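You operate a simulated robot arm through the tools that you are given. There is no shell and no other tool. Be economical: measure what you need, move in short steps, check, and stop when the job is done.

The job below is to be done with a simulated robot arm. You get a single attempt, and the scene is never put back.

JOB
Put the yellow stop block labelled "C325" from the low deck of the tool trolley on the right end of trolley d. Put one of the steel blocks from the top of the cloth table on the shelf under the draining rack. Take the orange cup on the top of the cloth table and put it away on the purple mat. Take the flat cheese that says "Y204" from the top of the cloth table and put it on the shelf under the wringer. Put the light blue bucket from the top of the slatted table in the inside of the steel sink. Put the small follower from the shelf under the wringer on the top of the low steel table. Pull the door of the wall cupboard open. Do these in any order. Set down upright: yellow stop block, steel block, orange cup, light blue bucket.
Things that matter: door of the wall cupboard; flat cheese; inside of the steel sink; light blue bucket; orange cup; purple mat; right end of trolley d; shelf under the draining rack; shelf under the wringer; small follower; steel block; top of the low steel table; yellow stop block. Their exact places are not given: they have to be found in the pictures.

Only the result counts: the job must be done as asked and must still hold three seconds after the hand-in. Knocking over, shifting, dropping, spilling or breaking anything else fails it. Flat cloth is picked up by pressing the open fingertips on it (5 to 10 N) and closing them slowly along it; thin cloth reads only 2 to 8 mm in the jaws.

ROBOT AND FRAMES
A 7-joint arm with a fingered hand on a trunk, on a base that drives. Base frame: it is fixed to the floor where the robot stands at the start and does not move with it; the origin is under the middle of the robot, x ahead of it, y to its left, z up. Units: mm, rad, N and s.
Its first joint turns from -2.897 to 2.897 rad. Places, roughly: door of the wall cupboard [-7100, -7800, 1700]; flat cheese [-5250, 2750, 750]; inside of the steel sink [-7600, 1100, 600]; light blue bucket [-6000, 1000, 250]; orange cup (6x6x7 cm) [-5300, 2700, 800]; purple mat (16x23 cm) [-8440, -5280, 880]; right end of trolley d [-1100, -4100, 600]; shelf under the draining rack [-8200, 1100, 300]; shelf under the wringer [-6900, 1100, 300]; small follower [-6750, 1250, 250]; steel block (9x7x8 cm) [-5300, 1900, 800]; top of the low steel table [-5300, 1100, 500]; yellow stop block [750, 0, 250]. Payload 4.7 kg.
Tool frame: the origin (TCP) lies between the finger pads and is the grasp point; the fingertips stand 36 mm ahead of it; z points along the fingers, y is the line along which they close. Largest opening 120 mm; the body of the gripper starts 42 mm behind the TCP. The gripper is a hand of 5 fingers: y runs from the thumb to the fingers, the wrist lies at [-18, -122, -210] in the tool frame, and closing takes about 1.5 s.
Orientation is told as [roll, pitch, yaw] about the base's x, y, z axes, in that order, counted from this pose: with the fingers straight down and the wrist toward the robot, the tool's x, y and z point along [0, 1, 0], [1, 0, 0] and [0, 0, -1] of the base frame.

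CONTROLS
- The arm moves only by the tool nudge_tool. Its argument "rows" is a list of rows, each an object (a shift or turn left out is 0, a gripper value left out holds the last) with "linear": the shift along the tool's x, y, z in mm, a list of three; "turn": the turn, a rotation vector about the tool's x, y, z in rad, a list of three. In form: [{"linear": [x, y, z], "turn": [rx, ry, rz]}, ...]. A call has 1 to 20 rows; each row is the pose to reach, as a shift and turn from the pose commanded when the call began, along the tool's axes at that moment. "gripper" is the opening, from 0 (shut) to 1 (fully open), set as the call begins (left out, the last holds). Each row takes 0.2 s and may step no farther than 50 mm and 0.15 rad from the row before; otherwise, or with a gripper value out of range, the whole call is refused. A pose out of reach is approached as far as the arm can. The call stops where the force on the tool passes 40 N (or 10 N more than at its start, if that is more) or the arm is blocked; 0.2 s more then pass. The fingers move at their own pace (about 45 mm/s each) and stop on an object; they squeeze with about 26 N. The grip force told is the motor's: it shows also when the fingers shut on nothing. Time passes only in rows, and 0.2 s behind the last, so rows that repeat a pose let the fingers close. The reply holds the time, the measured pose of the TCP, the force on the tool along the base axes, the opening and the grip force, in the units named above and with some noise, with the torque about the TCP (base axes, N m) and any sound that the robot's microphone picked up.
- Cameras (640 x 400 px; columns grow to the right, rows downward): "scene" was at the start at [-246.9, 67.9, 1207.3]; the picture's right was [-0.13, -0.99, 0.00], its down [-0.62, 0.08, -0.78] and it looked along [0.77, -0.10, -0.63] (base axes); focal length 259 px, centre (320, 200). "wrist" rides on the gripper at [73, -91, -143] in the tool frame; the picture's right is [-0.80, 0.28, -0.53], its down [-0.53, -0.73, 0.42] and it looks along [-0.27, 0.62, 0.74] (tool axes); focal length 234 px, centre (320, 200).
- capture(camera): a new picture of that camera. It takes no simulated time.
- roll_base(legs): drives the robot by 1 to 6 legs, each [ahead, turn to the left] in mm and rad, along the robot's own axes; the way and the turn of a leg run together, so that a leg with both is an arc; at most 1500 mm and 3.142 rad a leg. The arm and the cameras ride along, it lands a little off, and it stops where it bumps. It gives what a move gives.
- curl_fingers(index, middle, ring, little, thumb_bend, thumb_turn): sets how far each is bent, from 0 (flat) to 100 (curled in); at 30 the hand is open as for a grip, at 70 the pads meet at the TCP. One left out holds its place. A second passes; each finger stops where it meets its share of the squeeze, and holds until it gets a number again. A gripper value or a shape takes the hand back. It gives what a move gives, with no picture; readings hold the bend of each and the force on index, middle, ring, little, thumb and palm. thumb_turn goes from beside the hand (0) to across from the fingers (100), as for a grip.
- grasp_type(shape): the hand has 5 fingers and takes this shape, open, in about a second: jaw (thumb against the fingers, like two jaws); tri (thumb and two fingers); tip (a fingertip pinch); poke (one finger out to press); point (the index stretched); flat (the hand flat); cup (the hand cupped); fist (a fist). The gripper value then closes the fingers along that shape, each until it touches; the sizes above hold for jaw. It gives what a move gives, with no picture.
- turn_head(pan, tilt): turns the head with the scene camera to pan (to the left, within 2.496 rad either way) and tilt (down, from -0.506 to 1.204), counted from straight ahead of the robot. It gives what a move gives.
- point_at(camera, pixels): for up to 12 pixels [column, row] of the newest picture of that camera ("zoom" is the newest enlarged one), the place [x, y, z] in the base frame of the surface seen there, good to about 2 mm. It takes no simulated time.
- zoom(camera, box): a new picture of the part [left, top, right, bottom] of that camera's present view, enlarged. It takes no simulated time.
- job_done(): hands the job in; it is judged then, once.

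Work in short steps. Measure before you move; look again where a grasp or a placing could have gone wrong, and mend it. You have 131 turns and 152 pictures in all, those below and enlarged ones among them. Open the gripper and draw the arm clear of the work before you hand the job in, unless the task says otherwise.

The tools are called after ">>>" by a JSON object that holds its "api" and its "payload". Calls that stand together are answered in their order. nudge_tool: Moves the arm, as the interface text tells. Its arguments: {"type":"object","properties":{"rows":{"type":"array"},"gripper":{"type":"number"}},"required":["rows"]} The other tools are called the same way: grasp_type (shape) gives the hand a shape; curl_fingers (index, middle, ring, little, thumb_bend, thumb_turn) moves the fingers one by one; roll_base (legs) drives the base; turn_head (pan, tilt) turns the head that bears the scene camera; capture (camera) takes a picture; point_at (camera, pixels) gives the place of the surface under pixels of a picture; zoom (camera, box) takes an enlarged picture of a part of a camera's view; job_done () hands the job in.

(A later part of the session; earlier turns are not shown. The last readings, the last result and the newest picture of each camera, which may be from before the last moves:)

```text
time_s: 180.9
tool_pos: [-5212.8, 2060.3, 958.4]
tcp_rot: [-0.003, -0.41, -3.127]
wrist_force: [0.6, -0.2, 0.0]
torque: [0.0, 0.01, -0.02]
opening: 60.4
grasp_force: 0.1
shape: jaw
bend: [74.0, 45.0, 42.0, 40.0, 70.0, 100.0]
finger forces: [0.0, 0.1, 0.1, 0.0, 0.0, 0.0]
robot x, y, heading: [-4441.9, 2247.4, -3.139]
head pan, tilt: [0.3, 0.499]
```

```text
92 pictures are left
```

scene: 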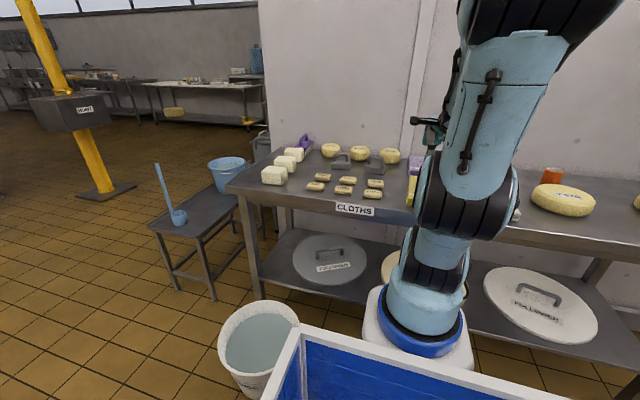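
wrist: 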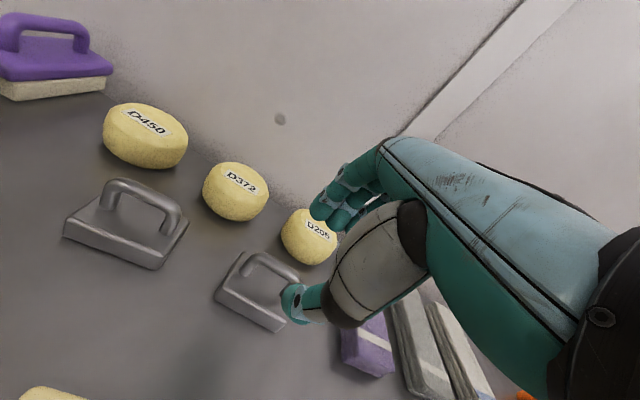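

Aligned. I advance 86 mm along the fingers and close on the bar.

>>> {"api": "nudge_tool", "payload": {"rows": [{"linear": [-3, 0, 25]}, {"linear": [-6, 0, 50]}, {"linear": [-6, 0, 70]}, {"linear": [-6, 0, 86]}, {"linear": [-6, 0, 86]}]}}

>>> {"api": "nudge_tool", "payload": {"rows": [{"linear": [0, 0, 0]}, {"linear": [0, 0, 0]}, {"linear": [0, 0, 0]}, {"linear": [0, 0, 0]}, {"linear": [0, 0, 0]}, {"linear": [0, 0, 0]}, {"linear": [0, 0, 0]}], "gripper": 0}}

>>> {"api": "zoom", "payload": {"camera": "wrist", "box": [160, 160, 440, 380]}}

```text
time_s: 182.2
tool_pos: [-5248.5, 2065.7, 882.0]
tcp_rot: [-0.003, -0.411, -3.127]
wrist_force: [0.7, -0.2, 0.4]
torque: [-0.01, -0.01, 0.02]
opening: 60.1
grasp_force: 0.2
shape: jaw
bend: [74.0, 45.0, 42.0, 40.0, 70.0, 100.0]
finger forces: [0.0, 0.1, 0.0, 0.0, 0.0, 0.1]
robot x, y, heading: [-4440.4, 2248.0, -3.136]
head pan, tilt: [0.3, 0.499]
```

```text
time_s: 183.8
tool_pos: [-5247.5, 2067.7, 879.6]
tcp_rot: [-0.003, -0.41, -3.127]
wrist_force: [1.3, 0.0, -0.5]
torque: [0.04, -0.1, -0.02]
opening: 8.4
grasp_force: 26.0
shape: jaw
bend: [72.0, 65.0, 70.0, 70.0, 72.0, 100.0]
finger forces: [11.6, 6.4, 0.0, 0.1, 22.7, 0.0]
robot x, y, heading: [-4434.8, 2250.1, -3.135]
head pan, tilt: [0.3, 0.499]
```

```text
1.82 times, centred on (300, 270) of wrist
```

zoom: 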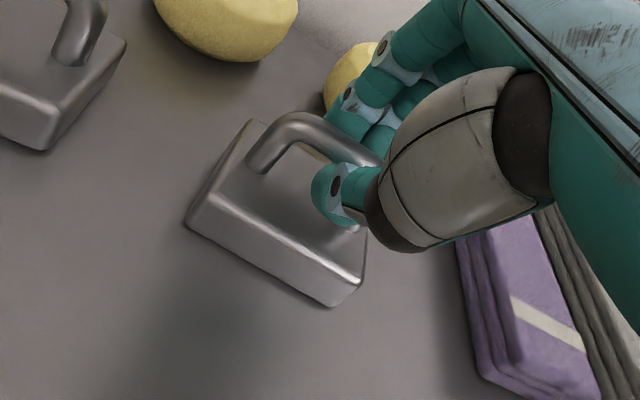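

The bar is pinched with thumb 22 N against index and middle. I lift 60 mm and check.

>>> {"api": "nudge_tool", "payload": {"rows": [{"linear": [0, 4, -9]}, {"linear": [0, 12, -27]}, {"linear": [0, 24, -55]}, {"linear": [0, 36, -82]}, {"linear": [0, 60, -137]}, {"linear": [0, 60, -137]}]}}

>>> {"api": "capture", "payload": {"camera": "wrist"}}

```text
refused: row 5 steps farther than a row can; nothing moved
```

```text
90 pictures are left
```

wrist: 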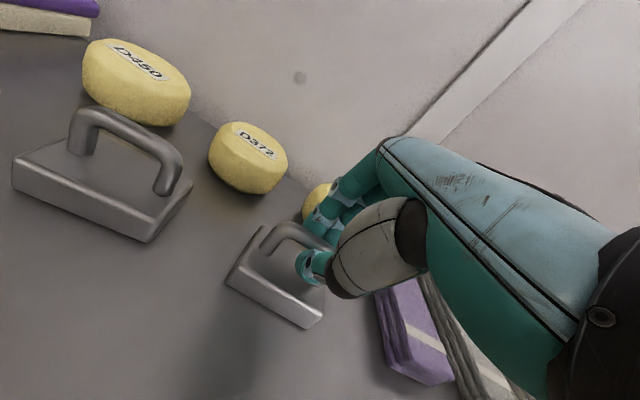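

The rows were too long, so I resend the lift with shorter steps.

>>> {"api": "nudge_tool", "payload": {"rows": [{"linear": [0, 4, -9]}, {"linear": [0, 12, -27]}, {"linear": [0, 24, -55]}, {"linear": [0, 36, -82]}, {"linear": [0, 48, -110]}, {"linear": [0, 48, -110]}]}}

>>> {"api": "capture", "payload": {"camera": "wrist"}}

```text
time_s: 185.2
tool_pos: [-5250.2, 2066.3, 1000.1]
tcp_rot: [-0.004, -0.409, -3.127]
wrist_force: [-0.3, -0.3, -11.7]
torque: [0.0, -0.14, 0.0]
opening: 8.4
grasp_force: 26.0
shape: jaw
bend: [72.0, 65.0, 70.0, 70.0, 72.0, 100.0]
finger forces: [12.1, 6.9, 0.0, 0.1, 23.4, 0.1]
robot x, y, heading: [-4440.3, 2248.8, -3.139]
head pan, tilt: [0.3, 0.499]
```

```text
89 pictures are left
```

wrist: 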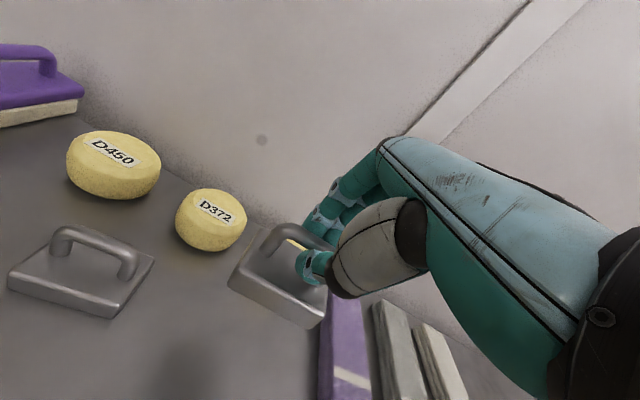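

The steel block is held (1.2 kg). I draw the arm in, back away from the table, turn to face south-west and look.

>>> {"api": "nudge_tool", "payload": {"rows": [{"linear": [0, -33, -14]}, {"linear": [0, -66, -29]}, {"linear": [0, -99, -43]}, {"linear": [0, -132, -58]}, {"linear": [0, -165, -72]}]}}

>>> {"api": "roll_base", "payload": {"legs": [[-500, 0], [0, 1.0]]}}

>>> {"api": "turn_head", "payload": {"pan": -0.5, "tilt": 0.35}}

>>> {"api": "capture", "payload": {"camera": "scene"}}

```text
time_s: 186.3
tool_pos: [-5067.6, 2068.5, 1000.2]
tcp_rot: [-0.003, -0.411, -3.128]
wrist_force: [-1.0, 0.0, -12.3]
torque: [0.05, -0.1, 0.03]
opening: 7.9
grasp_force: 26.0
shape: jaw
bend: [72.0, 65.0, 70.0, 70.0, 72.0, 100.0]
finger forces: [12.4, 6.6, 0.1, 0.0, 23.7, 0.1]
robot x, y, heading: [-4439.4, 2251.2, -3.138]
head pan, tilt: [0.3, 0.499]
```

```text
time_s: 191.8
tool_pos: [-4121.5, 1622.9, 1001.6]
tcp_rot: [-0.004, -0.409, -2.117]
wrist_force: [0.1, -0.3, -12.0]
torque: [0.11, -0.01, -0.06]
opening: 8.1
grasp_force: 25.9
shape: jaw
bend: [72.0, 65.0, 70.0, 70.0, 72.0, 100.0]
finger forces: [11.9, 6.5, 0.1, 0.0, 23.2, 0.0]
robot x, y, heading: [-3945.9, 2249.4, -2.124]
head pan, tilt: [0.3, 0.499]
```

```text
time_s: 193.0
tool_pos: [-4120.8, 1621.7, 1000.8]
tcp_rot: [-0.005, -0.411, -2.114]
wrist_force: [0.4, -0.5, -12.2]
torque: [0.13, -0.01, 0.0]
opening: 8.0
grasp_force: 25.8
shape: jaw
bend: [72.0, 65.0, 70.0, 70.0, 72.0, 100.0]
finger forces: [12.0, 6.6, 0.3, 0.0, 23.2, 0.1]
robot x, y, heading: [-3943.2, 2252.1, -2.128]
head pan, tilt: [-0.499, 0.351]
```

```text
88 pictures are left
```

scene: 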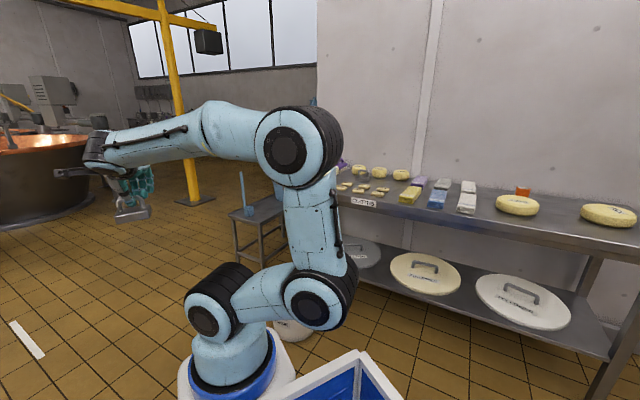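

The way south-west looks clear. I drive along the east of the water bucket and low table and then turn west to look down the row.

>>> {"api": "roll_base", "payload": {"legs": [[0, 0.23], [1500, 0], [450, 0], [0, -1.0]]}}

>>> {"api": "turn_head", "payload": {"pan": -0.45, "tilt": 0.35}}

>>> {"api": "capture", "payload": {"camera": "scene"}}

```text
time_s: 206.1
tool_pos: [-5138.4, 70.5, 1000.6]
tcp_rot: [-0.003, -0.41, -2.886]
wrist_force: [0.2, -0.1, -12.1]
torque: [0.04, -0.15, 0.0]
opening: 8.1
grasp_force: 26.7
shape: jaw
bend: [72.0, 65.0, 70.0, 70.0, 72.0, 100.0]
finger forces: [11.8, 6.3, 1.1, 0.0, 22.5, 0.0]
robot x, y, heading: [-4572.9, 398.2, -2.893]
head pan, tilt: [-0.499, 0.351]
```

```text
time_s: 206.8
tool_pos: [-5139.4, 70.6, 1000.5]
tcp_rot: [-0.003, -0.409, -2.886]
wrist_force: [0.7, 0.0, -12.1]
torque: [0.1, -0.13, 0.01]
opening: 8.4
grasp_force: 26.4
shape: jaw
bend: [72.0, 65.0, 70.0, 70.0, 72.0, 100.0]
finger forces: [11.9, 6.2, 1.3, 0.0, 22.6, 0.1]
robot x, y, heading: [-4572.6, 396.0, -2.901]
head pan, tilt: [-0.45, 0.351]
```

```text
87 pictures are left
```

scene: 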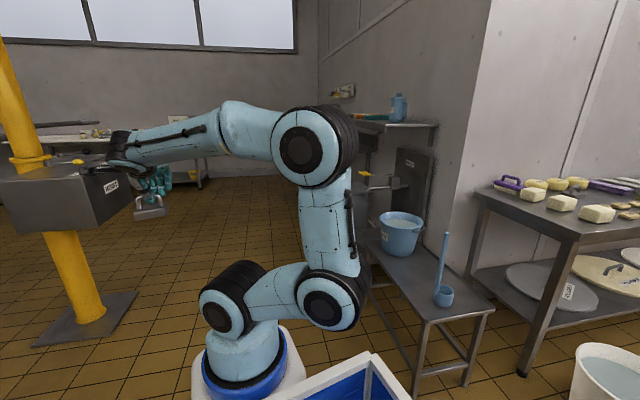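

I measure the crane box and pole near the held block, and the low table edges.

>>> {"api": "point_at", "payload": {"camera": "scene", "pixels": [[130, 200], [110, 175], [45, 200], [90, 315], [30, 340], [130, 295], [410, 300], [490, 310], [420, 390], [400, 225], [445, 295], [380, 240]]}}

```text
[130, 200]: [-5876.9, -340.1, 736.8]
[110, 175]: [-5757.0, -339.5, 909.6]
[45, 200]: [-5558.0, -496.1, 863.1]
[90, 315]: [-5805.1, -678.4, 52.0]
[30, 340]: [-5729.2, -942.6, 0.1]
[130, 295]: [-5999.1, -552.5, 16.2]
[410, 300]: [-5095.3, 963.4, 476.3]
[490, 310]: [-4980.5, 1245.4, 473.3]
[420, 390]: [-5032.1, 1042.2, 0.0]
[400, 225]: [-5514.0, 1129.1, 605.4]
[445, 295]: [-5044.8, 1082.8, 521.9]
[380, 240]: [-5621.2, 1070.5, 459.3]
```

The corridor between the crane box (y ≤ −340) and the row is about 1.1 m wide. I turn to due west and drive 1500 mm, then look along the row.

>>> {"api": "roll_base", "payload": {"legs": [[0, -0.22], [1500, 0]]}}

>>> {"api": "turn_head", "payload": {"pan": -0.9, "tilt": 0.4}}

>>> {"api": "capture", "payload": {"camera": "scene"}}

```text
time_s: 215.1
tool_pos: [-6713.2, 182.3, 999.6]
tcp_rot: [-0.005, -0.41, -3.118]
wrist_force: [-0.1, 0.9, -11.5]
torque: [0.04, -0.11, 0.0]
opening: 8.0
grasp_force: 26.5
shape: jaw
bend: [72.0, 65.0, 70.0, 70.0, 72.0, 100.0]
finger forces: [11.8, 6.2, 1.2, 0.0, 22.6, 0.0]
robot x, y, heading: [-6086.9, 375.4, -3.13]
head pan, tilt: [-0.45, 0.351]
```

```text
time_s: 215.9
tool_pos: [-6713.8, 182.5, 999.6]
tcp_rot: [-0.004, -0.411, -3.117]
wrist_force: [-0.3, -0.2, -11.3]
torque: [0.03, -0.13, -0.02]
opening: 7.9
grasp_force: 26.0
shape: jaw
bend: [72.0, 65.0, 70.0, 70.0, 72.0, 100.0]
finger forces: [11.9, 6.1, 1.2, 0.1, 22.6, 0.1]
robot x, y, heading: [-6087.3, 373.1, -3.131]
head pan, tilt: [-0.901, 0.4]
```

```text
86 pictures are left
```

scene: 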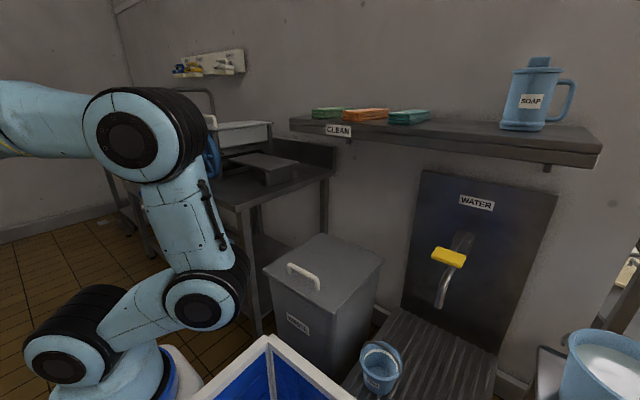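

The light blue bucket is at (380,368) on the slatted table. I drive farther west toward the rack, after checking ahead.

>>> {"api": "turn_head", "payload": {"pan": 0.2, "tilt": 0.4}}

>>> {"api": "capture", "payload": {"camera": "scene"}}

>>> {"api": "turn_head", "payload": {"pan": -0.5, "tilt": 0.4}}

>>> {"api": "capture", "payload": {"camera": "scene"}}

>>> {"api": "point_at", "payload": {"camera": "scene", "pixels": [[470, 190], [600, 330], [450, 120], [420, 180], [380, 60], [600, 400], [490, 250], [420, 250]]}}

```text
time_s: 217.3
tool_pos: [-6712.5, 183.4, 1000.4]
tcp_rot: [-0.006, -0.41, -3.118]
wrist_force: [0.2, -0.3, -12.1]
torque: [0.06, -0.12, -0.03]
opening: 7.8
grasp_force: 26.1
shape: jaw
bend: [72.0, 65.0, 70.0, 70.0, 72.0, 100.0]
finger forces: [12.0, 6.3, 1.1, 0.0, 22.5, 0.1]
robot x, y, heading: [-6084.1, 368.0, -3.126]
head pan, tilt: [0.201, 0.4]
```

```text
85 pictures are left
```

scene: 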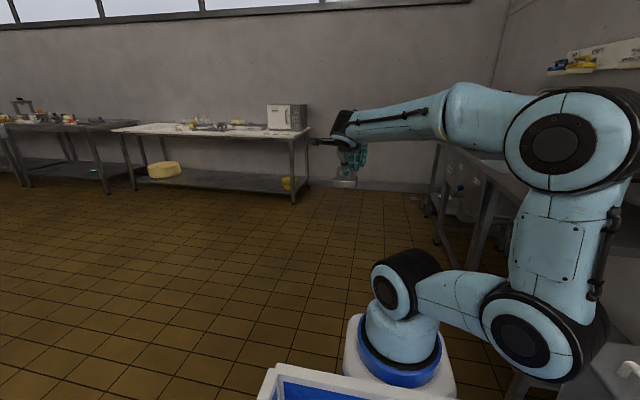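

```text
time_s: 218.3
tool_pos: [-6712.0, 181.9, 1001.0]
tcp_rot: [-0.006, -0.41, -3.117]
wrist_force: [-0.1, 0.1, -12.0]
torque: [0.06, -0.12, -0.03]
opening: 8.0
grasp_force: 26.4
shape: jaw
bend: [72.0, 65.0, 70.0, 70.0, 72.0, 100.0]
finger forces: [11.9, 6.2, 1.1, 0.1, 22.6, 0.0]
robot x, y, heading: [-6084.3, 370.4, -3.125]
head pan, tilt: [-0.499, 0.4]
```

```text
84 pictures are left
```

scene: 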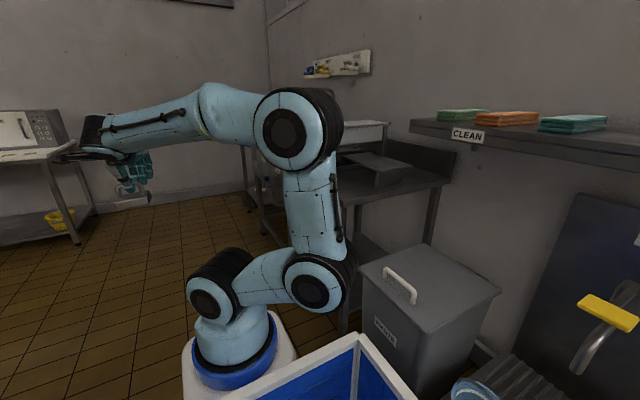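

```text
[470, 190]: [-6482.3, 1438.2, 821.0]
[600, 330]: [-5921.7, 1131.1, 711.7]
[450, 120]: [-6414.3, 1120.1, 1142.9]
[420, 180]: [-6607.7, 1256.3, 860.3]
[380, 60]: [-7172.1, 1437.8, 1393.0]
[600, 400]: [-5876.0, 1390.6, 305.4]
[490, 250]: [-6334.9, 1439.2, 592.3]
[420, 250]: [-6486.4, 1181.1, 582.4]
```

Clear ahead. I drive 1350 mm west and look right at the bench row.

>>> {"api": "roll_base", "payload": {"legs": [[1350, 0]]}}

>>> {"api": "turn_head", "payload": {"pan": -1.35, "tilt": 0.5}}

>>> {"api": "capture", "payload": {"camera": "scene"}}

>>> {"api": "point_at", "payload": {"camera": "scene", "pixels": [[150, 250], [250, 250], [350, 250], [450, 250], [550, 250], [150, 320], [250, 320], [350, 320], [450, 320], [550, 320], [320, 180], [200, 180]]}}

```text
time_s: 225.1
tool_pos: [-8059.3, 168.5, 999.3]
tcp_rot: [-0.006, -0.411, -3.117]
wrist_force: [-0.2, 0.2, -12.0]
torque: [0.06, -0.13, -0.02]
opening: 8.0
grasp_force: 26.1
shape: jaw
bend: [72.0, 65.0, 70.0, 70.0, 72.0, 100.0]
finger forces: [11.8, 6.1, 1.2, 0.0, 22.6, 0.1]
robot x, y, heading: [-7431.5, 359.8, -3.128]
head pan, tilt: [-0.499, 0.4]
```

```text
time_s: 226.3
tool_pos: [-8058.6, 167.8, 1000.7]
tcp_rot: [-0.006, -0.41, -3.116]
wrist_force: [-0.2, 0.3, -12.0]
torque: [0.04, -0.11, 0.0]
opening: 7.8
grasp_force: 25.8
shape: jaw
bend: [72.0, 65.0, 70.0, 70.0, 72.0, 100.0]
finger forces: [12.0, 6.2, 1.2, 0.1, 22.7, 0.1]
robot x, y, heading: [-7435.9, 356.7, -3.13]
head pan, tilt: [-1.349, 0.499]
```

```text
83 pictures are left
```

scene: 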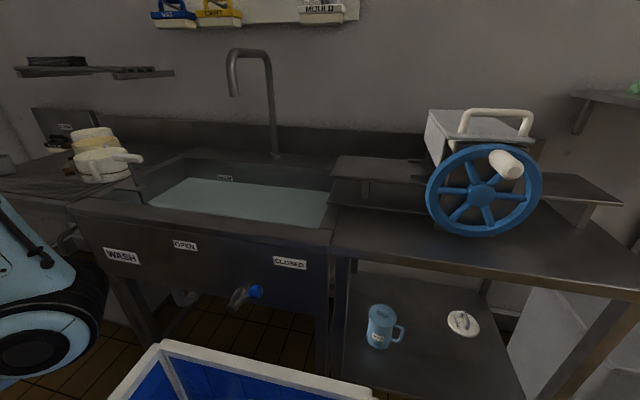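

```text
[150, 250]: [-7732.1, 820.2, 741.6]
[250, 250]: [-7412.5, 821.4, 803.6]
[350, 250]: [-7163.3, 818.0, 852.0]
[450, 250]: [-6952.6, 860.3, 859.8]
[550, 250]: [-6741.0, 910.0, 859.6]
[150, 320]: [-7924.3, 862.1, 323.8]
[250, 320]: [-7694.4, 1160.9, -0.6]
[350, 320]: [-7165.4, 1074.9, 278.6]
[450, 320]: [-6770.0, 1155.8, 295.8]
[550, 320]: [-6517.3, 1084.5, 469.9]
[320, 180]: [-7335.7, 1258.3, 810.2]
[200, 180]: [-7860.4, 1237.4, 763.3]
```

The small follower is on the shelf under the wringer at about (−6750, 1150, 296). Next I look left toward the draining rack.

>>> {"api": "turn_head", "payload": {"pan": -0.75, "tilt": 0.55}}

>>> {"api": "nudge_tool", "payload": {"rows": [{"linear": [30, 0, 0]}, {"linear": [70, 0, 0]}, {"linear": [110, 0, 0]}, {"linear": [150, 0, 0]}, {"linear": [190, 0, 0]}]}}

>>> {"api": "capture", "payload": {"camera": "scene"}}

```text
time_s: 227.3
tool_pos: [-8058.3, 168.4, 1000.4]
tcp_rot: [-0.005, -0.41, -3.116]
wrist_force: [0.3, 0.8, -11.8]
torque: [0.06, -0.11, 0.0]
opening: 8.0
grasp_force: 26.3
shape: jaw
bend: [72.0, 65.0, 70.0, 70.0, 72.0, 100.0]
finger forces: [11.8, 6.1, 1.1, 0.0, 22.7, 0.0]
robot x, y, heading: [-7434.9, 359.9, -3.13]
head pan, tilt: [-0.75, 0.55]
```

```text
time_s: 228.5
tool_pos: [-8054.1, -21.7, 997.8]
tcp_rot: [-0.004, -0.409, -3.119]
wrist_force: [0.8, 2.4, -10.7]
torque: [0.19, -0.13, 0.01]
opening: 7.8
grasp_force: 26.3
shape: jaw
bend: [72.0, 65.0, 71.0, 70.0, 72.0, 100.0]
finger forces: [12.0, 6.2, 2.4, 0.0, 23.1, 0.1]
robot x, y, heading: [-7433.8, 356.2, -3.133]
head pan, tilt: [-0.75, 0.55]
```

```text
82 pictures are left
```

scene: 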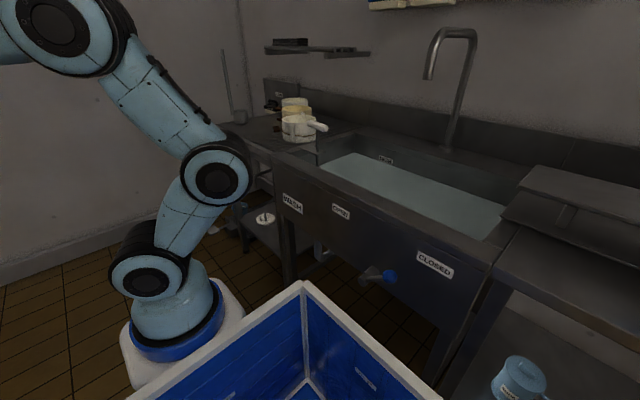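

I measure the rack's shelf, the sink edges, and the west wall.

>>> {"api": "point_at", "payload": {"camera": "scene", "pixels": [[262, 232], [280, 235], [250, 222], [235, 210], [265, 217], [100, 240], [250, 150], [300, 150], [235, 180], [270, 250], [285, 262], [220, 230]]}}

>>> {"api": "zoom", "payload": {"camera": "scene", "box": [200, 100, 340, 280]}}

```text
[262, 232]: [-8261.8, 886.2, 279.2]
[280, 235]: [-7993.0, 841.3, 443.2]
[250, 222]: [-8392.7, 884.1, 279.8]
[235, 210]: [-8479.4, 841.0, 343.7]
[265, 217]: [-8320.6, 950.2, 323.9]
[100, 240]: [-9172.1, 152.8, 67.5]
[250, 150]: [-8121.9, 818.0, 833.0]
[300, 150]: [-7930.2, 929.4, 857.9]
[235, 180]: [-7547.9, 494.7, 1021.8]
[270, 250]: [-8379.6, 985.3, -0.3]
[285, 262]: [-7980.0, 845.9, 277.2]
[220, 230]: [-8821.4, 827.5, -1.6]
```

```text
2.22 times, centred on (270, 190) of scene
```

zoom: 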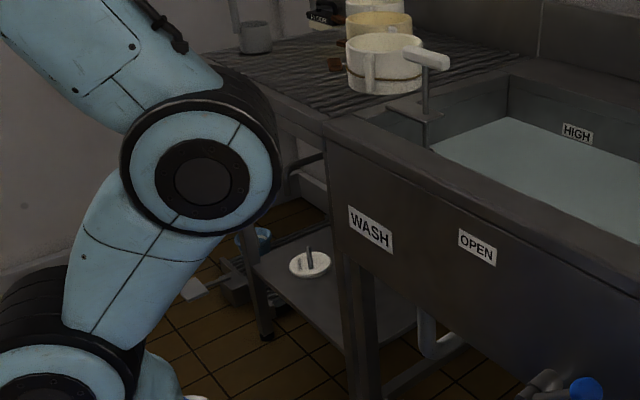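

The rack shelf is at z 279, x −8490..−7980, front y≈840, with a white disc near (−8320,950), so the right part at about (−8120,930) is free. I recentre the arm and drive to face it.

>>> {"api": "nudge_tool", "payload": {"rows": [{"linear": [-40, -5, 0]}, {"linear": [-80, -10, 0]}, {"linear": [-120, -15, 0]}, {"linear": [-160, -20, 0]}, {"linear": [-200, -25, 0]}, {"linear": [-240, -30, 0]}, {"linear": [-280, -35, 0]}, {"linear": [-320, -40, 0]}]}}

>>> {"api": "roll_base", "payload": {"legs": [[0, 0.315], [730, 0], [0, -1.88]]}}

>>> {"api": "turn_head", "payload": {"pan": -0.3, "tilt": 0.6}}

>>> {"api": "capture", "payload": {"camera": "scene"}}

>>> {"api": "capture", "payload": {"camera": "wrist"}}

```text
time_s: 230.3
tool_pos: [-8024.5, 300.4, 984.0]
tcp_rot: [-0.003, -0.41, -3.12]
wrist_force: [-0.4, -1.8, -11.2]
torque: [-0.03, -0.08, 0.01]
opening: 8.1
grasp_force: 26.1
shape: jaw
bend: [72.0, 65.0, 70.0, 70.0, 72.0, 100.0]
finger forces: [11.9, 6.8, 0.4, 0.0, 23.0, 0.0]
robot x, y, heading: [-7428.5, 354.6, -3.127]
head pan, tilt: [-0.75, 0.55]
```

```text
time_s: 239.8
tool_pos: [-8181.5, 714.2, 985.1]
tcp_rot: [-0.005, -0.411, 1.594]
wrist_force: [-0.6, 0.1, -12.2]
torque: [-0.12, -0.02, 0.01]
opening: 7.9
grasp_force: 25.9
shape: jaw
bend: [72.0, 66.0, 70.0, 70.0, 72.0, 100.0]
finger forces: [11.6, 6.3, 0.8, 0.0, 22.0, 0.1]
robot x, y, heading: [-8125.5, 122.7, 1.581]
head pan, tilt: [-0.75, 0.55]
```

```text
time_s: 240.7
tool_pos: [-8180.4, 714.5, 983.7]
tcp_rot: [-0.006, -0.408, 1.594]
wrist_force: [1.5, 0.1, -10.9]
torque: [-0.13, -0.08, -0.05]
opening: 7.8
grasp_force: 25.3
shape: jaw
bend: [72.0, 66.0, 70.0, 70.0, 72.0, 100.0]
finger forces: [11.9, 6.2, 1.0, 0.1, 22.3, 0.0]
robot x, y, heading: [-8123.7, 128.1, 1.578]
head pan, tilt: [-0.3, 0.6]
```

```text
80 pictures are left
```

scene: 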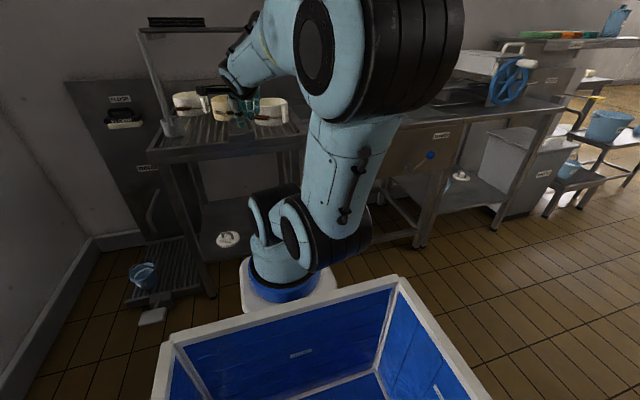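

```text
79 pictures are left
```

wrist: 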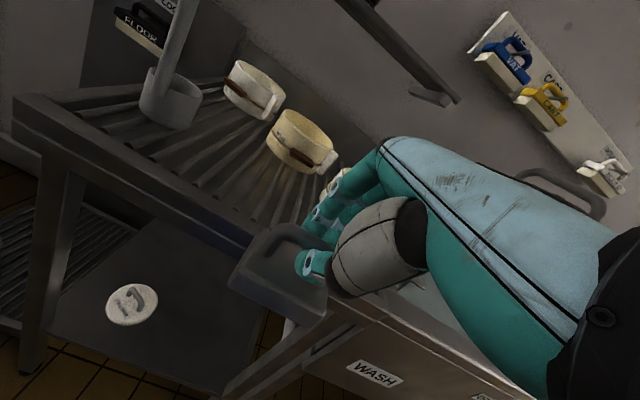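

The shelf is visible in the wrist view. I measure its surface, front edge and the rack's lower edge.

>>> {"api": "point_at", "payload": {"camera": "wrist", "pixels": [[180, 330], [220, 350], [150, 360], [225, 280], [135, 305], [230, 390], [130, 195], [200, 240], [60, 330], [270, 260], [310, 310], [240, 290]]}}

```text
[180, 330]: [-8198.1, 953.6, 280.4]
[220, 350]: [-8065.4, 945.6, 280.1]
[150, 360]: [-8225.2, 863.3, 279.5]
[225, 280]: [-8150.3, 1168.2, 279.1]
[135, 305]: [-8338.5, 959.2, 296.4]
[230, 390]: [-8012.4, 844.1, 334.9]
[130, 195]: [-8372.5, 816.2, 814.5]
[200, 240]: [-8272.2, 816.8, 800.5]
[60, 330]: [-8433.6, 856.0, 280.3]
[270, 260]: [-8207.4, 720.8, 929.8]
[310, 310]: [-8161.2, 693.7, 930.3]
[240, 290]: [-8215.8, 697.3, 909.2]
```

The shelf is z 280 with the front edge near y 845. I back the base 100 mm for room, then lower the block in front of the rack.

>>> {"api": "roll_base", "payload": {"legs": [[-100, 0]]}}

>>> {"api": "nudge_tool", "payload": {"rows": [{"linear": [-2, -11, 39]}, {"linear": [-3, -23, 77], "turn": [-0.01, 0, 0]}, {"linear": [-4, -34, 116], "turn": [-0.02, 0, 0]}, {"linear": [-6, -45, 155], "turn": [-0.03, 0, 0]}, {"linear": [-7, -57, 193], "turn": [-0.05, 0, 0]}, {"linear": [-9, -68, 232], "turn": [-0.06, 0, 0]}, {"linear": [-10, -80, 270], "turn": [-0.08, 0, 0]}, {"linear": [-12, -91, 309], "turn": [-0.09, 0, 0]}, {"linear": [-13, -102, 348], "turn": [-0.1, 0, 0]}, {"linear": [-15, -114, 387], "turn": [-0.12, 0, 0]}, {"linear": [-17, -125, 425], "turn": [-0.13, 0, 0]}, {"linear": [-18, -137, 464], "turn": [-0.14, 0, 0]}, {"linear": [-19, -148, 502], "turn": [-0.15, 0, 0]}, {"linear": [-20, -159, 541], "turn": [-0.15, 0, 0]}]}}

>>> {"api": "capture", "payload": {"camera": "wrist"}}

>>> {"api": "capture", "payload": {"camera": "scene"}}

```text
time_s: 241.8
tool_pos: [-8180.1, 614.4, 984.7]
tcp_rot: [-0.005, -0.408, 1.593]
wrist_force: [0.1, 0.8, -12.0]
torque: [-0.12, -0.02, 0.02]
opening: 7.9
grasp_force: 26.2
shape: jaw
bend: [72.0, 66.0, 70.0, 70.0, 72.0, 100.0]
finger forces: [12.0, 6.3, 1.0, 0.0, 22.5, 0.0]
robot x, y, heading: [-8123.7, 22.8, 1.579]
head pan, tilt: [-0.3, 0.6]
```

```text
time_s: 244.1
tool_pos: [-8187.1, 675.6, 740.8]
tcp_rot: [0.033, -0.718, 1.574]
wrist_force: [1.1, -0.3, -12.7]
torque: [-0.31, -0.05, -0.01]
opening: 7.7
grasp_force: 26.4
shape: jaw
bend: [72.0, 66.0, 70.0, 70.0, 72.0, 100.0]
finger forces: [12.8, 6.6, 1.8, 0.1, 24.0, 0.0]
out of reach, approached as far as the arm can: row 8, 9, 10, 11
robot x, y, heading: [-8125.5, 23.9, 1.58]
head pan, tilt: [-0.3, 0.6]
stopped in row 11: the arm was blocked; the commanded pose is now the measured one
```

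```text
78 pictures are left
```

wrist: 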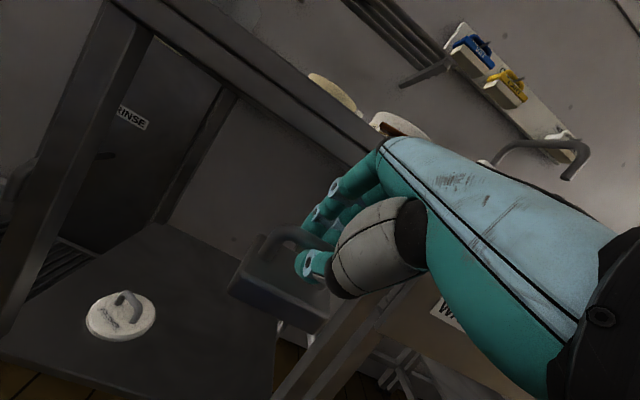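

```text
77 pictures are left
```

scene: 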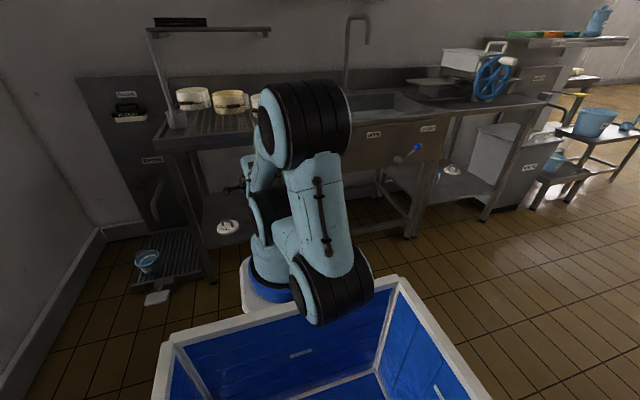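

The arm is folded to its limit. I back the base another 250 mm and extend the arm forward and down, and will then carry the block onto the shelf by driving.

>>> {"api": "roll_base", "payload": {"legs": [[-250, 0]]}}

>>> {"api": "nudge_tool", "payload": {"rows": [{"linear": [0, 15, 37], "turn": [0.02, 0, 0]}, {"linear": [0, 29, 70], "turn": [0.04, 0, 0]}, {"linear": [0, 30, 110], "turn": [0.06, 0, 0]}, {"linear": [0, 20, 150], "turn": [0.08, 0, 0]}, {"linear": [0, 10, 190], "turn": [0.1, 0, 0]}, {"linear": [0, 0, 230], "turn": [0.12, 0, 0]}, {"linear": [0, -10, 270], "turn": [0.14, 0, 0]}, {"linear": [0, -20, 310], "turn": [0.16, 0, 0]}, {"linear": [0, -32, 355], "turn": [0.18, 0, 0]}, {"linear": [0, -44, 400], "turn": [0.2, 0, 0]}]}}

>>> {"api": "capture", "payload": {"camera": "scene"}}

```text
time_s: 246.0
tool_pos: [-8182.5, 422.2, 742.9]
tcp_rot: [0.035, -0.719, 1.572]
wrist_force: [-0.5, 0.9, -12.1]
torque: [-0.32, -0.04, 0.0]
opening: 7.8
grasp_force: 26.4
shape: jaw
bend: [72.0, 66.0, 70.0, 70.0, 72.0, 100.0]
finger forces: [12.9, 6.8, 1.6, 0.0, 24.0, 0.1]
robot x, y, heading: [-8125.5, -231.2, 1.579]
head pan, tilt: [-0.3, 0.6]
```

```text
time_s: 248.2
tool_pos: [-8229.7, 665.6, 418.3]
tcp_rot: [-0.045, -0.505, 1.588]
wrist_force: [-0.6, -0.3, -9.9]
torque: [-0.31, -0.03, -0.04]
opening: 7.9
grasp_force: 26.2
shape: jaw
bend: [72.0, 66.0, 70.0, 70.0, 72.0, 100.0]
finger forces: [12.8, 6.7, 1.0, 0.1, 23.4, 0.0]
out of reach, approached as far as the arm can: row 1, 2, 3, 4, 5, 6, 7, 8, 9, 10
robot x, y, heading: [-8119.6, -228.9, 1.578]
head pan, tilt: [-0.3, 0.6]
```

```text
76 pictures are left
```

scene: 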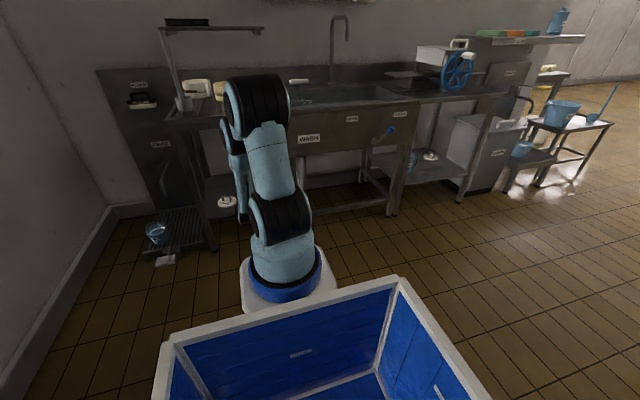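

The hand is low in front of the rack. I check the elbow's position and the block attitude before driving in.

>>> {"api": "point_at", "payload": {"camera": "scene", "pixels": [[255, 90], [235, 85], [285, 120], [240, 160], [235, 190], [200, 115]]}}

>>> {"api": "nudge_tool", "payload": {"rows": [{"linear": [-25, 0, 0]}, {"linear": [-50, 0, 0]}, {"linear": [-70, 0, 0], "turn": [0, 0.02, 0.01]}, {"linear": [-70, 0, 0], "turn": [0, 0.04, 0.02]}]}}

>>> {"api": "capture", "payload": {"camera": "wrist"}}

>>> {"api": "point_at", "payload": {"camera": "wrist", "pixels": [[232, 275], [228, 298], [300, 335], [328, 320], [295, 235], [270, 250], [180, 330], [235, 290], [312, 325]]}}

```text
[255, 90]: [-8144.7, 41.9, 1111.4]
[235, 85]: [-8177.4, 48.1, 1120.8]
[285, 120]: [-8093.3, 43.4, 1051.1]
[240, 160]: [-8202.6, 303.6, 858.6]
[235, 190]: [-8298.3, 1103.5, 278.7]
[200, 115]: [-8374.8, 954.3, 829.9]
```

```text
time_s: 249.2
tool_pos: [-8203.7, 663.6, 424.0]
tcp_rot: [-0.046, -0.501, 1.547]
wrist_force: [-0.3, 0.2, -11.6]
torque: [-0.15, -0.03, 0.0]
opening: 7.9
grasp_force: 26.2
shape: jaw
bend: [72.0, 66.0, 70.0, 70.0, 72.0, 100.0]
finger forces: [12.8, 6.7, 0.8, 0.0, 24.0, 0.0]
out of reach, approached as far as the arm can: row 1, 2, 3, 4
robot x, y, heading: [-8124.2, -228.3, 1.58]
head pan, tilt: [-0.3, 0.6]
```

```text
75 pictures are left
```

wrist: 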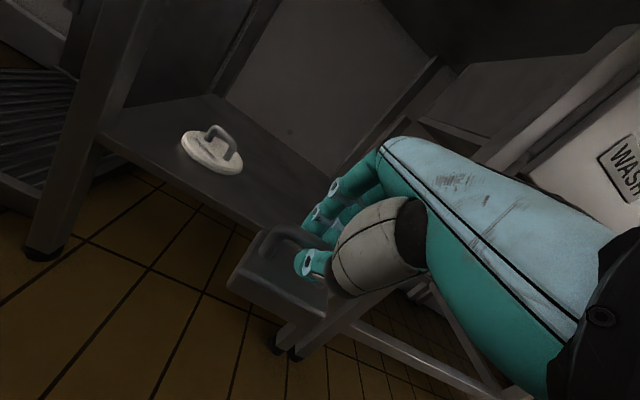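

```text
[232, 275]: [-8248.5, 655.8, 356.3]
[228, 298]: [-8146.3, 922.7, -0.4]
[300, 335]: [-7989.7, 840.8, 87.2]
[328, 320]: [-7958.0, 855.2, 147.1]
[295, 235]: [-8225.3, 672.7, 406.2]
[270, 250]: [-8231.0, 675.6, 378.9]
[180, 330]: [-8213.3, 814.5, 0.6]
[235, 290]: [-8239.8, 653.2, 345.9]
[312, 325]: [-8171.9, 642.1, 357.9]
```

The block's bottom is about 60 mm above the shelf level. I turn the base 0.05 to the right and drive 270 mm in.

>>> {"api": "roll_base", "payload": {"legs": [[0, -0.05], [272, 0]]}}

>>> {"api": "zoom", "payload": {"camera": "wrist", "box": [120, 120, 420, 380]}}

>>> {"api": "point_at", "payload": {"camera": "zoom", "pixels": [[235, 330], [235, 360], [380, 410], [330, 380], [200, 330], [150, 300], [250, 300], [300, 380]]}}

```text
time_s: 251.5
tool_pos: [-8147.8, 938.0, 422.8]
tcp_rot: [-0.049, -0.501, 1.498]
wrist_force: [0.4, 0.1, -12.5]
torque: [-0.16, 0.04, 0.0]
opening: 7.9
grasp_force: 26.0
shape: jaw
bend: [72.0, 66.0, 70.0, 70.0, 72.0, 100.0]
finger forces: [13.0, 6.5, 0.9, 0.1, 24.2, 0.0]
robot x, y, heading: [-8111.5, 44.7, 1.536]
head pan, tilt: [-0.3, 0.6]
```

```text
1.54 times, centred on (270, 250) of wrist
```

zoom: 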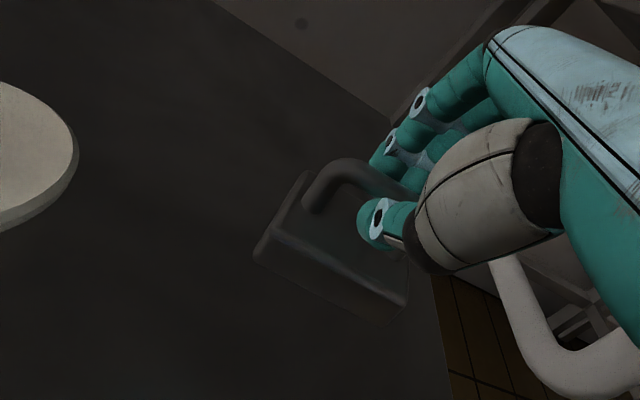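

```text
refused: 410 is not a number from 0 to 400
```

I measure the shelf's right edge and the block relative to it.

>>> {"api": "point_at", "payload": {"camera": "zoom", "pixels": [[258, 250], [258, 262], [378, 320], [400, 300], [430, 320], [425, 380], [440, 370], [250, 290], [340, 330], [75, 150], [390, 390], [305, 180]]}}

```text
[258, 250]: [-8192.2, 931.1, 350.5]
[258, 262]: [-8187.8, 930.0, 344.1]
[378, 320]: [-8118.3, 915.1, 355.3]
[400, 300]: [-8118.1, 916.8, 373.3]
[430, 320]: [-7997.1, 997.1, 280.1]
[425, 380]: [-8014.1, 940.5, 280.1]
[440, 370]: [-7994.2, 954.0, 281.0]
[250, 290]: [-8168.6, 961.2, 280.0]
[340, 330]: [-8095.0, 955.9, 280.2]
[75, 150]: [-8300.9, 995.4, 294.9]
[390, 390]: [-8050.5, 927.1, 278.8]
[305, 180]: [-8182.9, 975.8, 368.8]
```

The block tilts about 0.15 rad in roll. I correct that while lowering 45 mm.

>>> {"api": "nudge_tool", "payload": {"rows": [{"linear": [0, -6, 11], "turn": [0, 0.03, 0.015]}, {"linear": [0, -12, 22], "turn": [0, 0.06, 0.03]}, {"linear": [0, -18, 33], "turn": [0, 0.09, 0.045]}, {"linear": [0, -22, 40], "turn": [0, 0.11, 0.058]}, {"linear": [0, -22, 40], "turn": [0, 0.11, 0.058]}]}}

>>> {"api": "zoom", "payload": {"camera": "wrist", "box": [120, 120, 420, 380]}}

>>> {"api": "point_at", "payload": {"camera": "zoom", "pixels": [[258, 262], [378, 320], [250, 290], [265, 240], [400, 300]]}}

```text
time_s: 252.7
tool_pos: [-8150.0, 961.9, 397.2]
tcp_rot: [-0.037, -0.489, 1.493]
wrist_force: [1.0, 0.9, -12.8]
torque: [-0.15, -0.02, 0.0]
opening: 7.6
grasp_force: 26.1
shape: jaw
bend: [72.0, 66.0, 70.0, 70.0, 72.0, 100.0]
finger forces: [12.9, 6.7, 0.7, 0.0, 24.5, 0.1]
out of reach, approached as far as the arm can: row 1, 2, 3, 4, 5
robot x, y, heading: [-8112.8, 44.2, 1.53]
head pan, tilt: [-0.3, 0.6]
```

```text
1.54 times, centred on (270, 250) of wrist
```

zoom: 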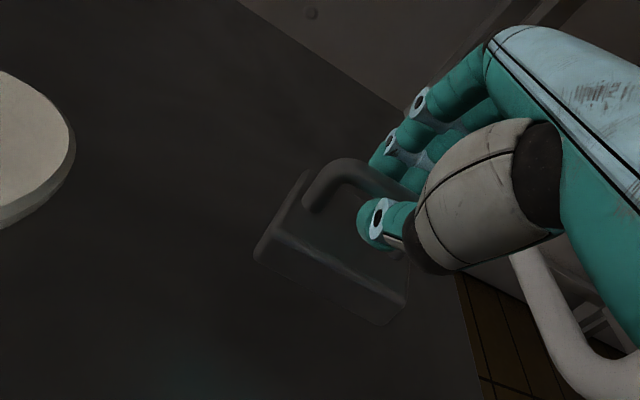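

```text
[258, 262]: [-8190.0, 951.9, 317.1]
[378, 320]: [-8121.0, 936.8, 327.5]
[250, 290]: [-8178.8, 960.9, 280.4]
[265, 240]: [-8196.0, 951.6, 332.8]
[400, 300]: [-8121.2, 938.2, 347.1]
```

The arm sits near a joint limit and won't go lower in this attitude. I try yawing the hand clockwise 0.3 rad, which should free it, while keeping the lowering command.

>>> {"api": "nudge_tool", "payload": {"rows": [{"linear": [0, 0, 0], "turn": [0, -0.036, 0.066]}, {"linear": [0, 0, 0], "turn": [0, -0.072, 0.13]}, {"linear": [0, 0, 0], "turn": [0, -0.108, 0.197]}, {"linear": [0, 0, 0], "turn": [0, -0.144, 0.263]}, {"linear": [0, 0, 0], "turn": [0, -0.144, 0.263]}]}}

>>> {"api": "capture", "payload": {"camera": "scene"}}

```text
time_s: 253.9
tool_pos: [-8150.2, 960.4, 398.5]
tcp_rot: [-0.038, -0.501, 1.193]
wrist_force: [-0.3, 0.5, -12.1]
torque: [-0.12, 0.03, 0.02]
opening: 8.0
grasp_force: 26.2
shape: jaw
bend: [72.0, 66.0, 70.0, 70.0, 72.0, 100.0]
finger forces: [12.9, 6.6, 0.7, 0.0, 24.3, 0.0]
robot x, y, heading: [-8109.3, 43.1, 1.528]
head pan, tilt: [-0.3, 0.6]
```

```text
72 pictures are left
```

scene: 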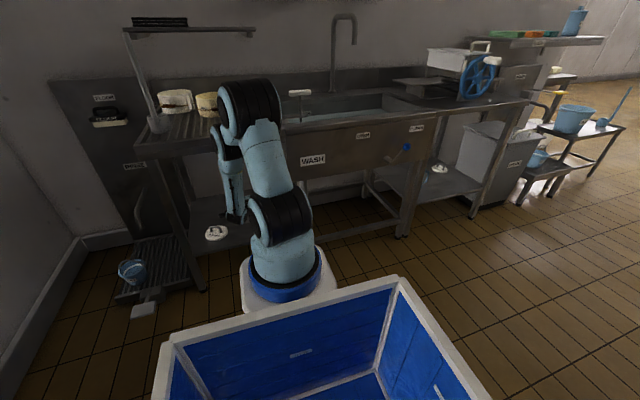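

The yaw worked and the reach is no longer limited. I correct the roll and lower 32 mm in small steps.

>>> {"api": "nudge_tool", "payload": {"rows": [{"linear": [0, 0, 0], "turn": [0, 0.044, 0.024]}, {"linear": [0, -4, 7], "turn": [0, 0.088, 0.048]}, {"linear": [0, -8, 14], "turn": [0, 0.105, 0.058]}, {"linear": [0, -12, 21], "turn": [0, 0.105, 0.058]}, {"linear": [0, -15, 28], "turn": [0, 0.105, 0.058]}, {"linear": [0, -15, 28], "turn": [0, 0.105, 0.058]}]}}

>>> {"api": "zoom", "payload": {"camera": "wrist", "box": [120, 120, 420, 380]}}

>>> {"api": "point_at", "payload": {"camera": "zoom", "pixels": [[258, 262], [378, 320], [250, 300], [265, 240], [400, 300]]}}

```text
time_s: 255.3
tool_pos: [-8150.4, 959.4, 366.1]
tcp_rot: [0.098, -0.498, 1.129]
wrist_force: [-0.4, 0.5, -11.4]
torque: [-0.18, -0.01, 0.01]
opening: 7.7
grasp_force: 25.3
shape: jaw
bend: [72.0, 66.0, 70.0, 70.0, 72.0, 100.0]
finger forces: [13.0, 6.6, 1.4, 0.1, 24.7, 0.1]
robot x, y, heading: [-8107.9, 43.8, 1.535]
head pan, tilt: [-0.3, 0.6]
```

```text
1.54 times, centred on (270, 250) of wrist
```

zoom: 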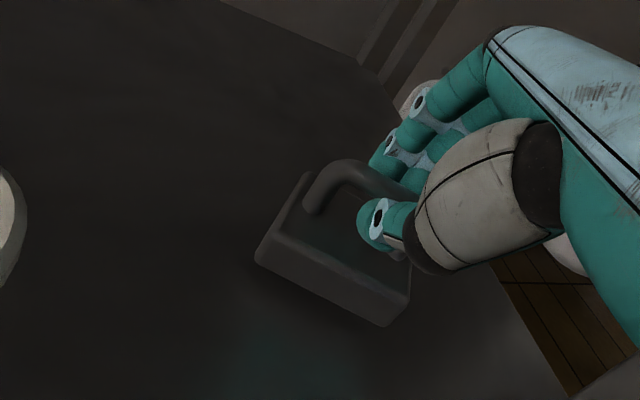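

```text
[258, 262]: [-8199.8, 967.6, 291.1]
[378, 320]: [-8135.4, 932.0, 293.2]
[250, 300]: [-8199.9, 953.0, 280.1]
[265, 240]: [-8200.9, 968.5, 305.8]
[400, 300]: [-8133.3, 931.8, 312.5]
```

The block is level and about 8 mm above the shelf. I lower 9 mm more.

>>> {"api": "nudge_tool", "payload": {"rows": [{"linear": [0, -2, 3]}, {"linear": [0, -3, 5.5]}, {"linear": [0, -4.5, 8]}, {"linear": [0, -4.5, 8]}]}}

```text
time_s: 256.3
tool_pos: [-8149.5, 960.0, 357.5]
tcp_rot: [0.098, -0.499, 1.126]
wrist_force: [1.6, -0.2, -1.4]
torque: [-0.12, -0.11, -0.04]
opening: 8.0
grasp_force: 26.3
shape: jaw
bend: [72.0, 65.0, 71.0, 70.0, 73.0, 100.0]
finger forces: [13.6, 6.8, 2.9, 0.0, 22.3, 0.0]
robot x, y, heading: [-8114.7, 46.6, 1.531]
head pan, tilt: [-0.3, 0.6]
```

The shelf carries it now. I lower 1.5 mm, open modestly, then withdraw along the fingers.

>>> {"api": "nudge_tool", "payload": {"rows": [{"linear": [0, -0.7, 1.3]}, {"linear": [0, -0.7, 1.3]}]}}

>>> {"api": "nudge_tool", "payload": {"rows": [{"linear": [0, 0, 0]}, {"linear": [0, 0, 0]}, {"linear": [0, 0, 0]}, {"linear": [0, 0, 0]}, {"linear": [0, 1, -5]}, {"linear": [0, 1, -15]}, {"linear": [0, 1, -30]}, {"linear": [0, 1, -50]}, {"linear": [0, 1, -75]}], "gripper": 0.28}}

>>> {"api": "capture", "payload": {"camera": "wrist"}}

```text
time_s: 256.9
tool_pos: [-8151.7, 959.9, 357.6]
tcp_rot: [0.099, -0.498, 1.128]
wrist_force: [1.7, -3.9, 9.8]
torque: [-0.02, -0.21, -0.03]
opening: 8.9
grasp_force: 25.6
shape: jaw
bend: [72.0, 65.0, 71.0, 70.0, 73.0, 100.0]
finger forces: [13.0, 6.5, 4.7, 0.0, 21.4, 0.0]
robot x, y, heading: [-8111.7, 45.6, 1.533]
head pan, tilt: [-0.3, 0.6]
```

```text
time_s: 258.9
tool_pos: [-8159.4, 925.9, 421.0]
tcp_rot: [0.087, -0.496, 1.131]
wrist_force: [0.6, -0.6, 0.3]
torque: [0.0, 0.03, -0.03]
opening: 33.4
grasp_force: 0.1
shape: jaw
bend: [74.0, 55.0, 53.0, 49.0, 74.0, 100.0]
finger forces: [0.1, 0.1, 0.0, 0.0, 0.1, 0.0]
robot x, y, heading: [-8108.3, 45.0, 1.532]
head pan, tilt: [-0.3, 0.6]
```

```text
70 pictures are left
```

wrist: 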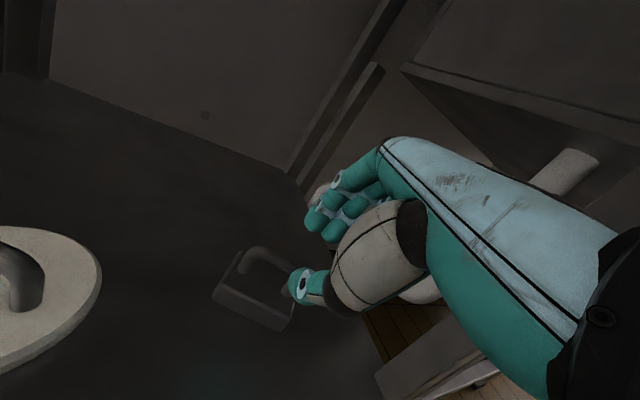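

The steel block stands on the rack shelf. I back out, then drive east to the wringer shelf with the hand kept low for the small follower.

>>> {"api": "roll_base", "payload": {"legs": [[-300, 0], [0, -1.55], [1330, 0], [0, 1.57]]}}

>>> {"api": "turn_head", "payload": {"pan": 0, "tilt": 0.6}}

>>> {"api": "capture", "payload": {"camera": "scene"}}

>>> {"api": "capture", "payload": {"camera": "wrist"}}

```text
time_s: 274.8
tool_pos: [-6848.1, 607.6, 422.9]
tcp_rot: [0.088, -0.495, 1.153]
wrist_force: [0.2, 0.4, -0.6]
torque: [0.0, 0.03, -0.01]
opening: 33.3
grasp_force: 0.1
shape: jaw
bend: [74.0, 55.0, 53.0, 49.0, 74.0, 100.0]
finger forces: [0.1, 0.1, 0.0, 0.0, 0.1, 0.0]
robot x, y, heading: [-6782.6, -272.2, 1.548]
head pan, tilt: [-0.3, 0.6]
```

```text
time_s: 275.6
tool_pos: [-6847.5, 607.5, 423.3]
tcp_rot: [0.087, -0.496, 1.155]
wrist_force: [0.3, -0.4, 0.2]
torque: [-0.02, -0.01, 0.01]
opening: 33.5
grasp_force: 0.1
shape: jaw
bend: [74.0, 55.0, 53.0, 49.0, 74.0, 100.0]
finger forces: [0.0, 0.0, 0.0, 0.0, 0.0, 0.0]
robot x, y, heading: [-6782.3, -274.8, 1.548]
head pan, tilt: [0.0, 0.6]
```

```text
69 pictures are left
```

scene: 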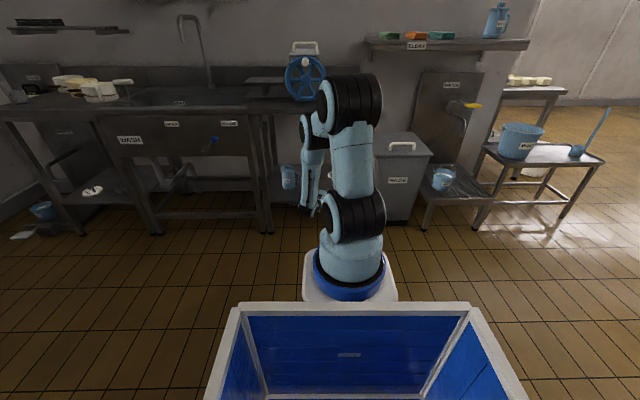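

```text
68 pictures are left
```

wrist: 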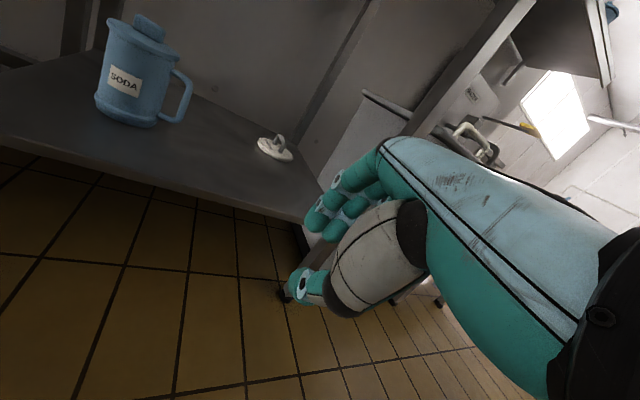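

The small follower, a white disc with a grip, is at (275,148) in the wrist view. I zoom in and measure it.

>>> {"api": "zoom", "payload": {"camera": "wrist", "box": [230, 110, 330, 190]}}

>>> {"api": "point_at", "payload": {"camera": "zoom", "pixels": [[175, 255], [400, 310], [280, 320], [340, 250], [315, 170], [295, 165], [330, 200], [355, 230], [270, 250], [200, 310], [450, 340], [360, 270]]}}

>>> {"api": "point_at", "payload": {"camera": "wrist", "pixels": [[130, 110], [175, 110], [200, 185], [320, 215], [330, 195], [40, 120], [300, 222]]}}

```text
5.00 times, centred on (280, 150) of wrist
```

zoom: 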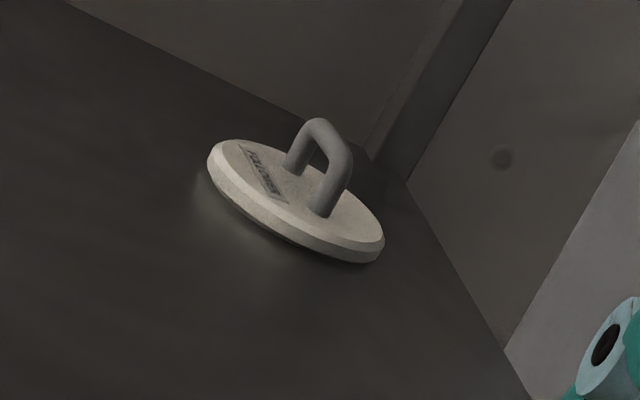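

```text
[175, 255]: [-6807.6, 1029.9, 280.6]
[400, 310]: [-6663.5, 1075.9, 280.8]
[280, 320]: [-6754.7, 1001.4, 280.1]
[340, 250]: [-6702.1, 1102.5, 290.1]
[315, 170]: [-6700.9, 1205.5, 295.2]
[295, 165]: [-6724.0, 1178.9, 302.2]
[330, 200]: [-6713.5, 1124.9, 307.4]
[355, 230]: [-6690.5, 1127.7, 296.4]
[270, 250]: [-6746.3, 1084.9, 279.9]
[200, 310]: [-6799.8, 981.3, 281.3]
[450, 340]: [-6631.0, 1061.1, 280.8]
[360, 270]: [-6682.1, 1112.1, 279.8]
```

```text
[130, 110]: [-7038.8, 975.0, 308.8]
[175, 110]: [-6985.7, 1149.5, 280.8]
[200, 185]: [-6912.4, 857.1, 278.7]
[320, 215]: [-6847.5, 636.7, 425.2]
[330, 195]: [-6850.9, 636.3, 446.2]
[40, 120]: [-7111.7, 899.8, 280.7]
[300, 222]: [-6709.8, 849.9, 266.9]
```

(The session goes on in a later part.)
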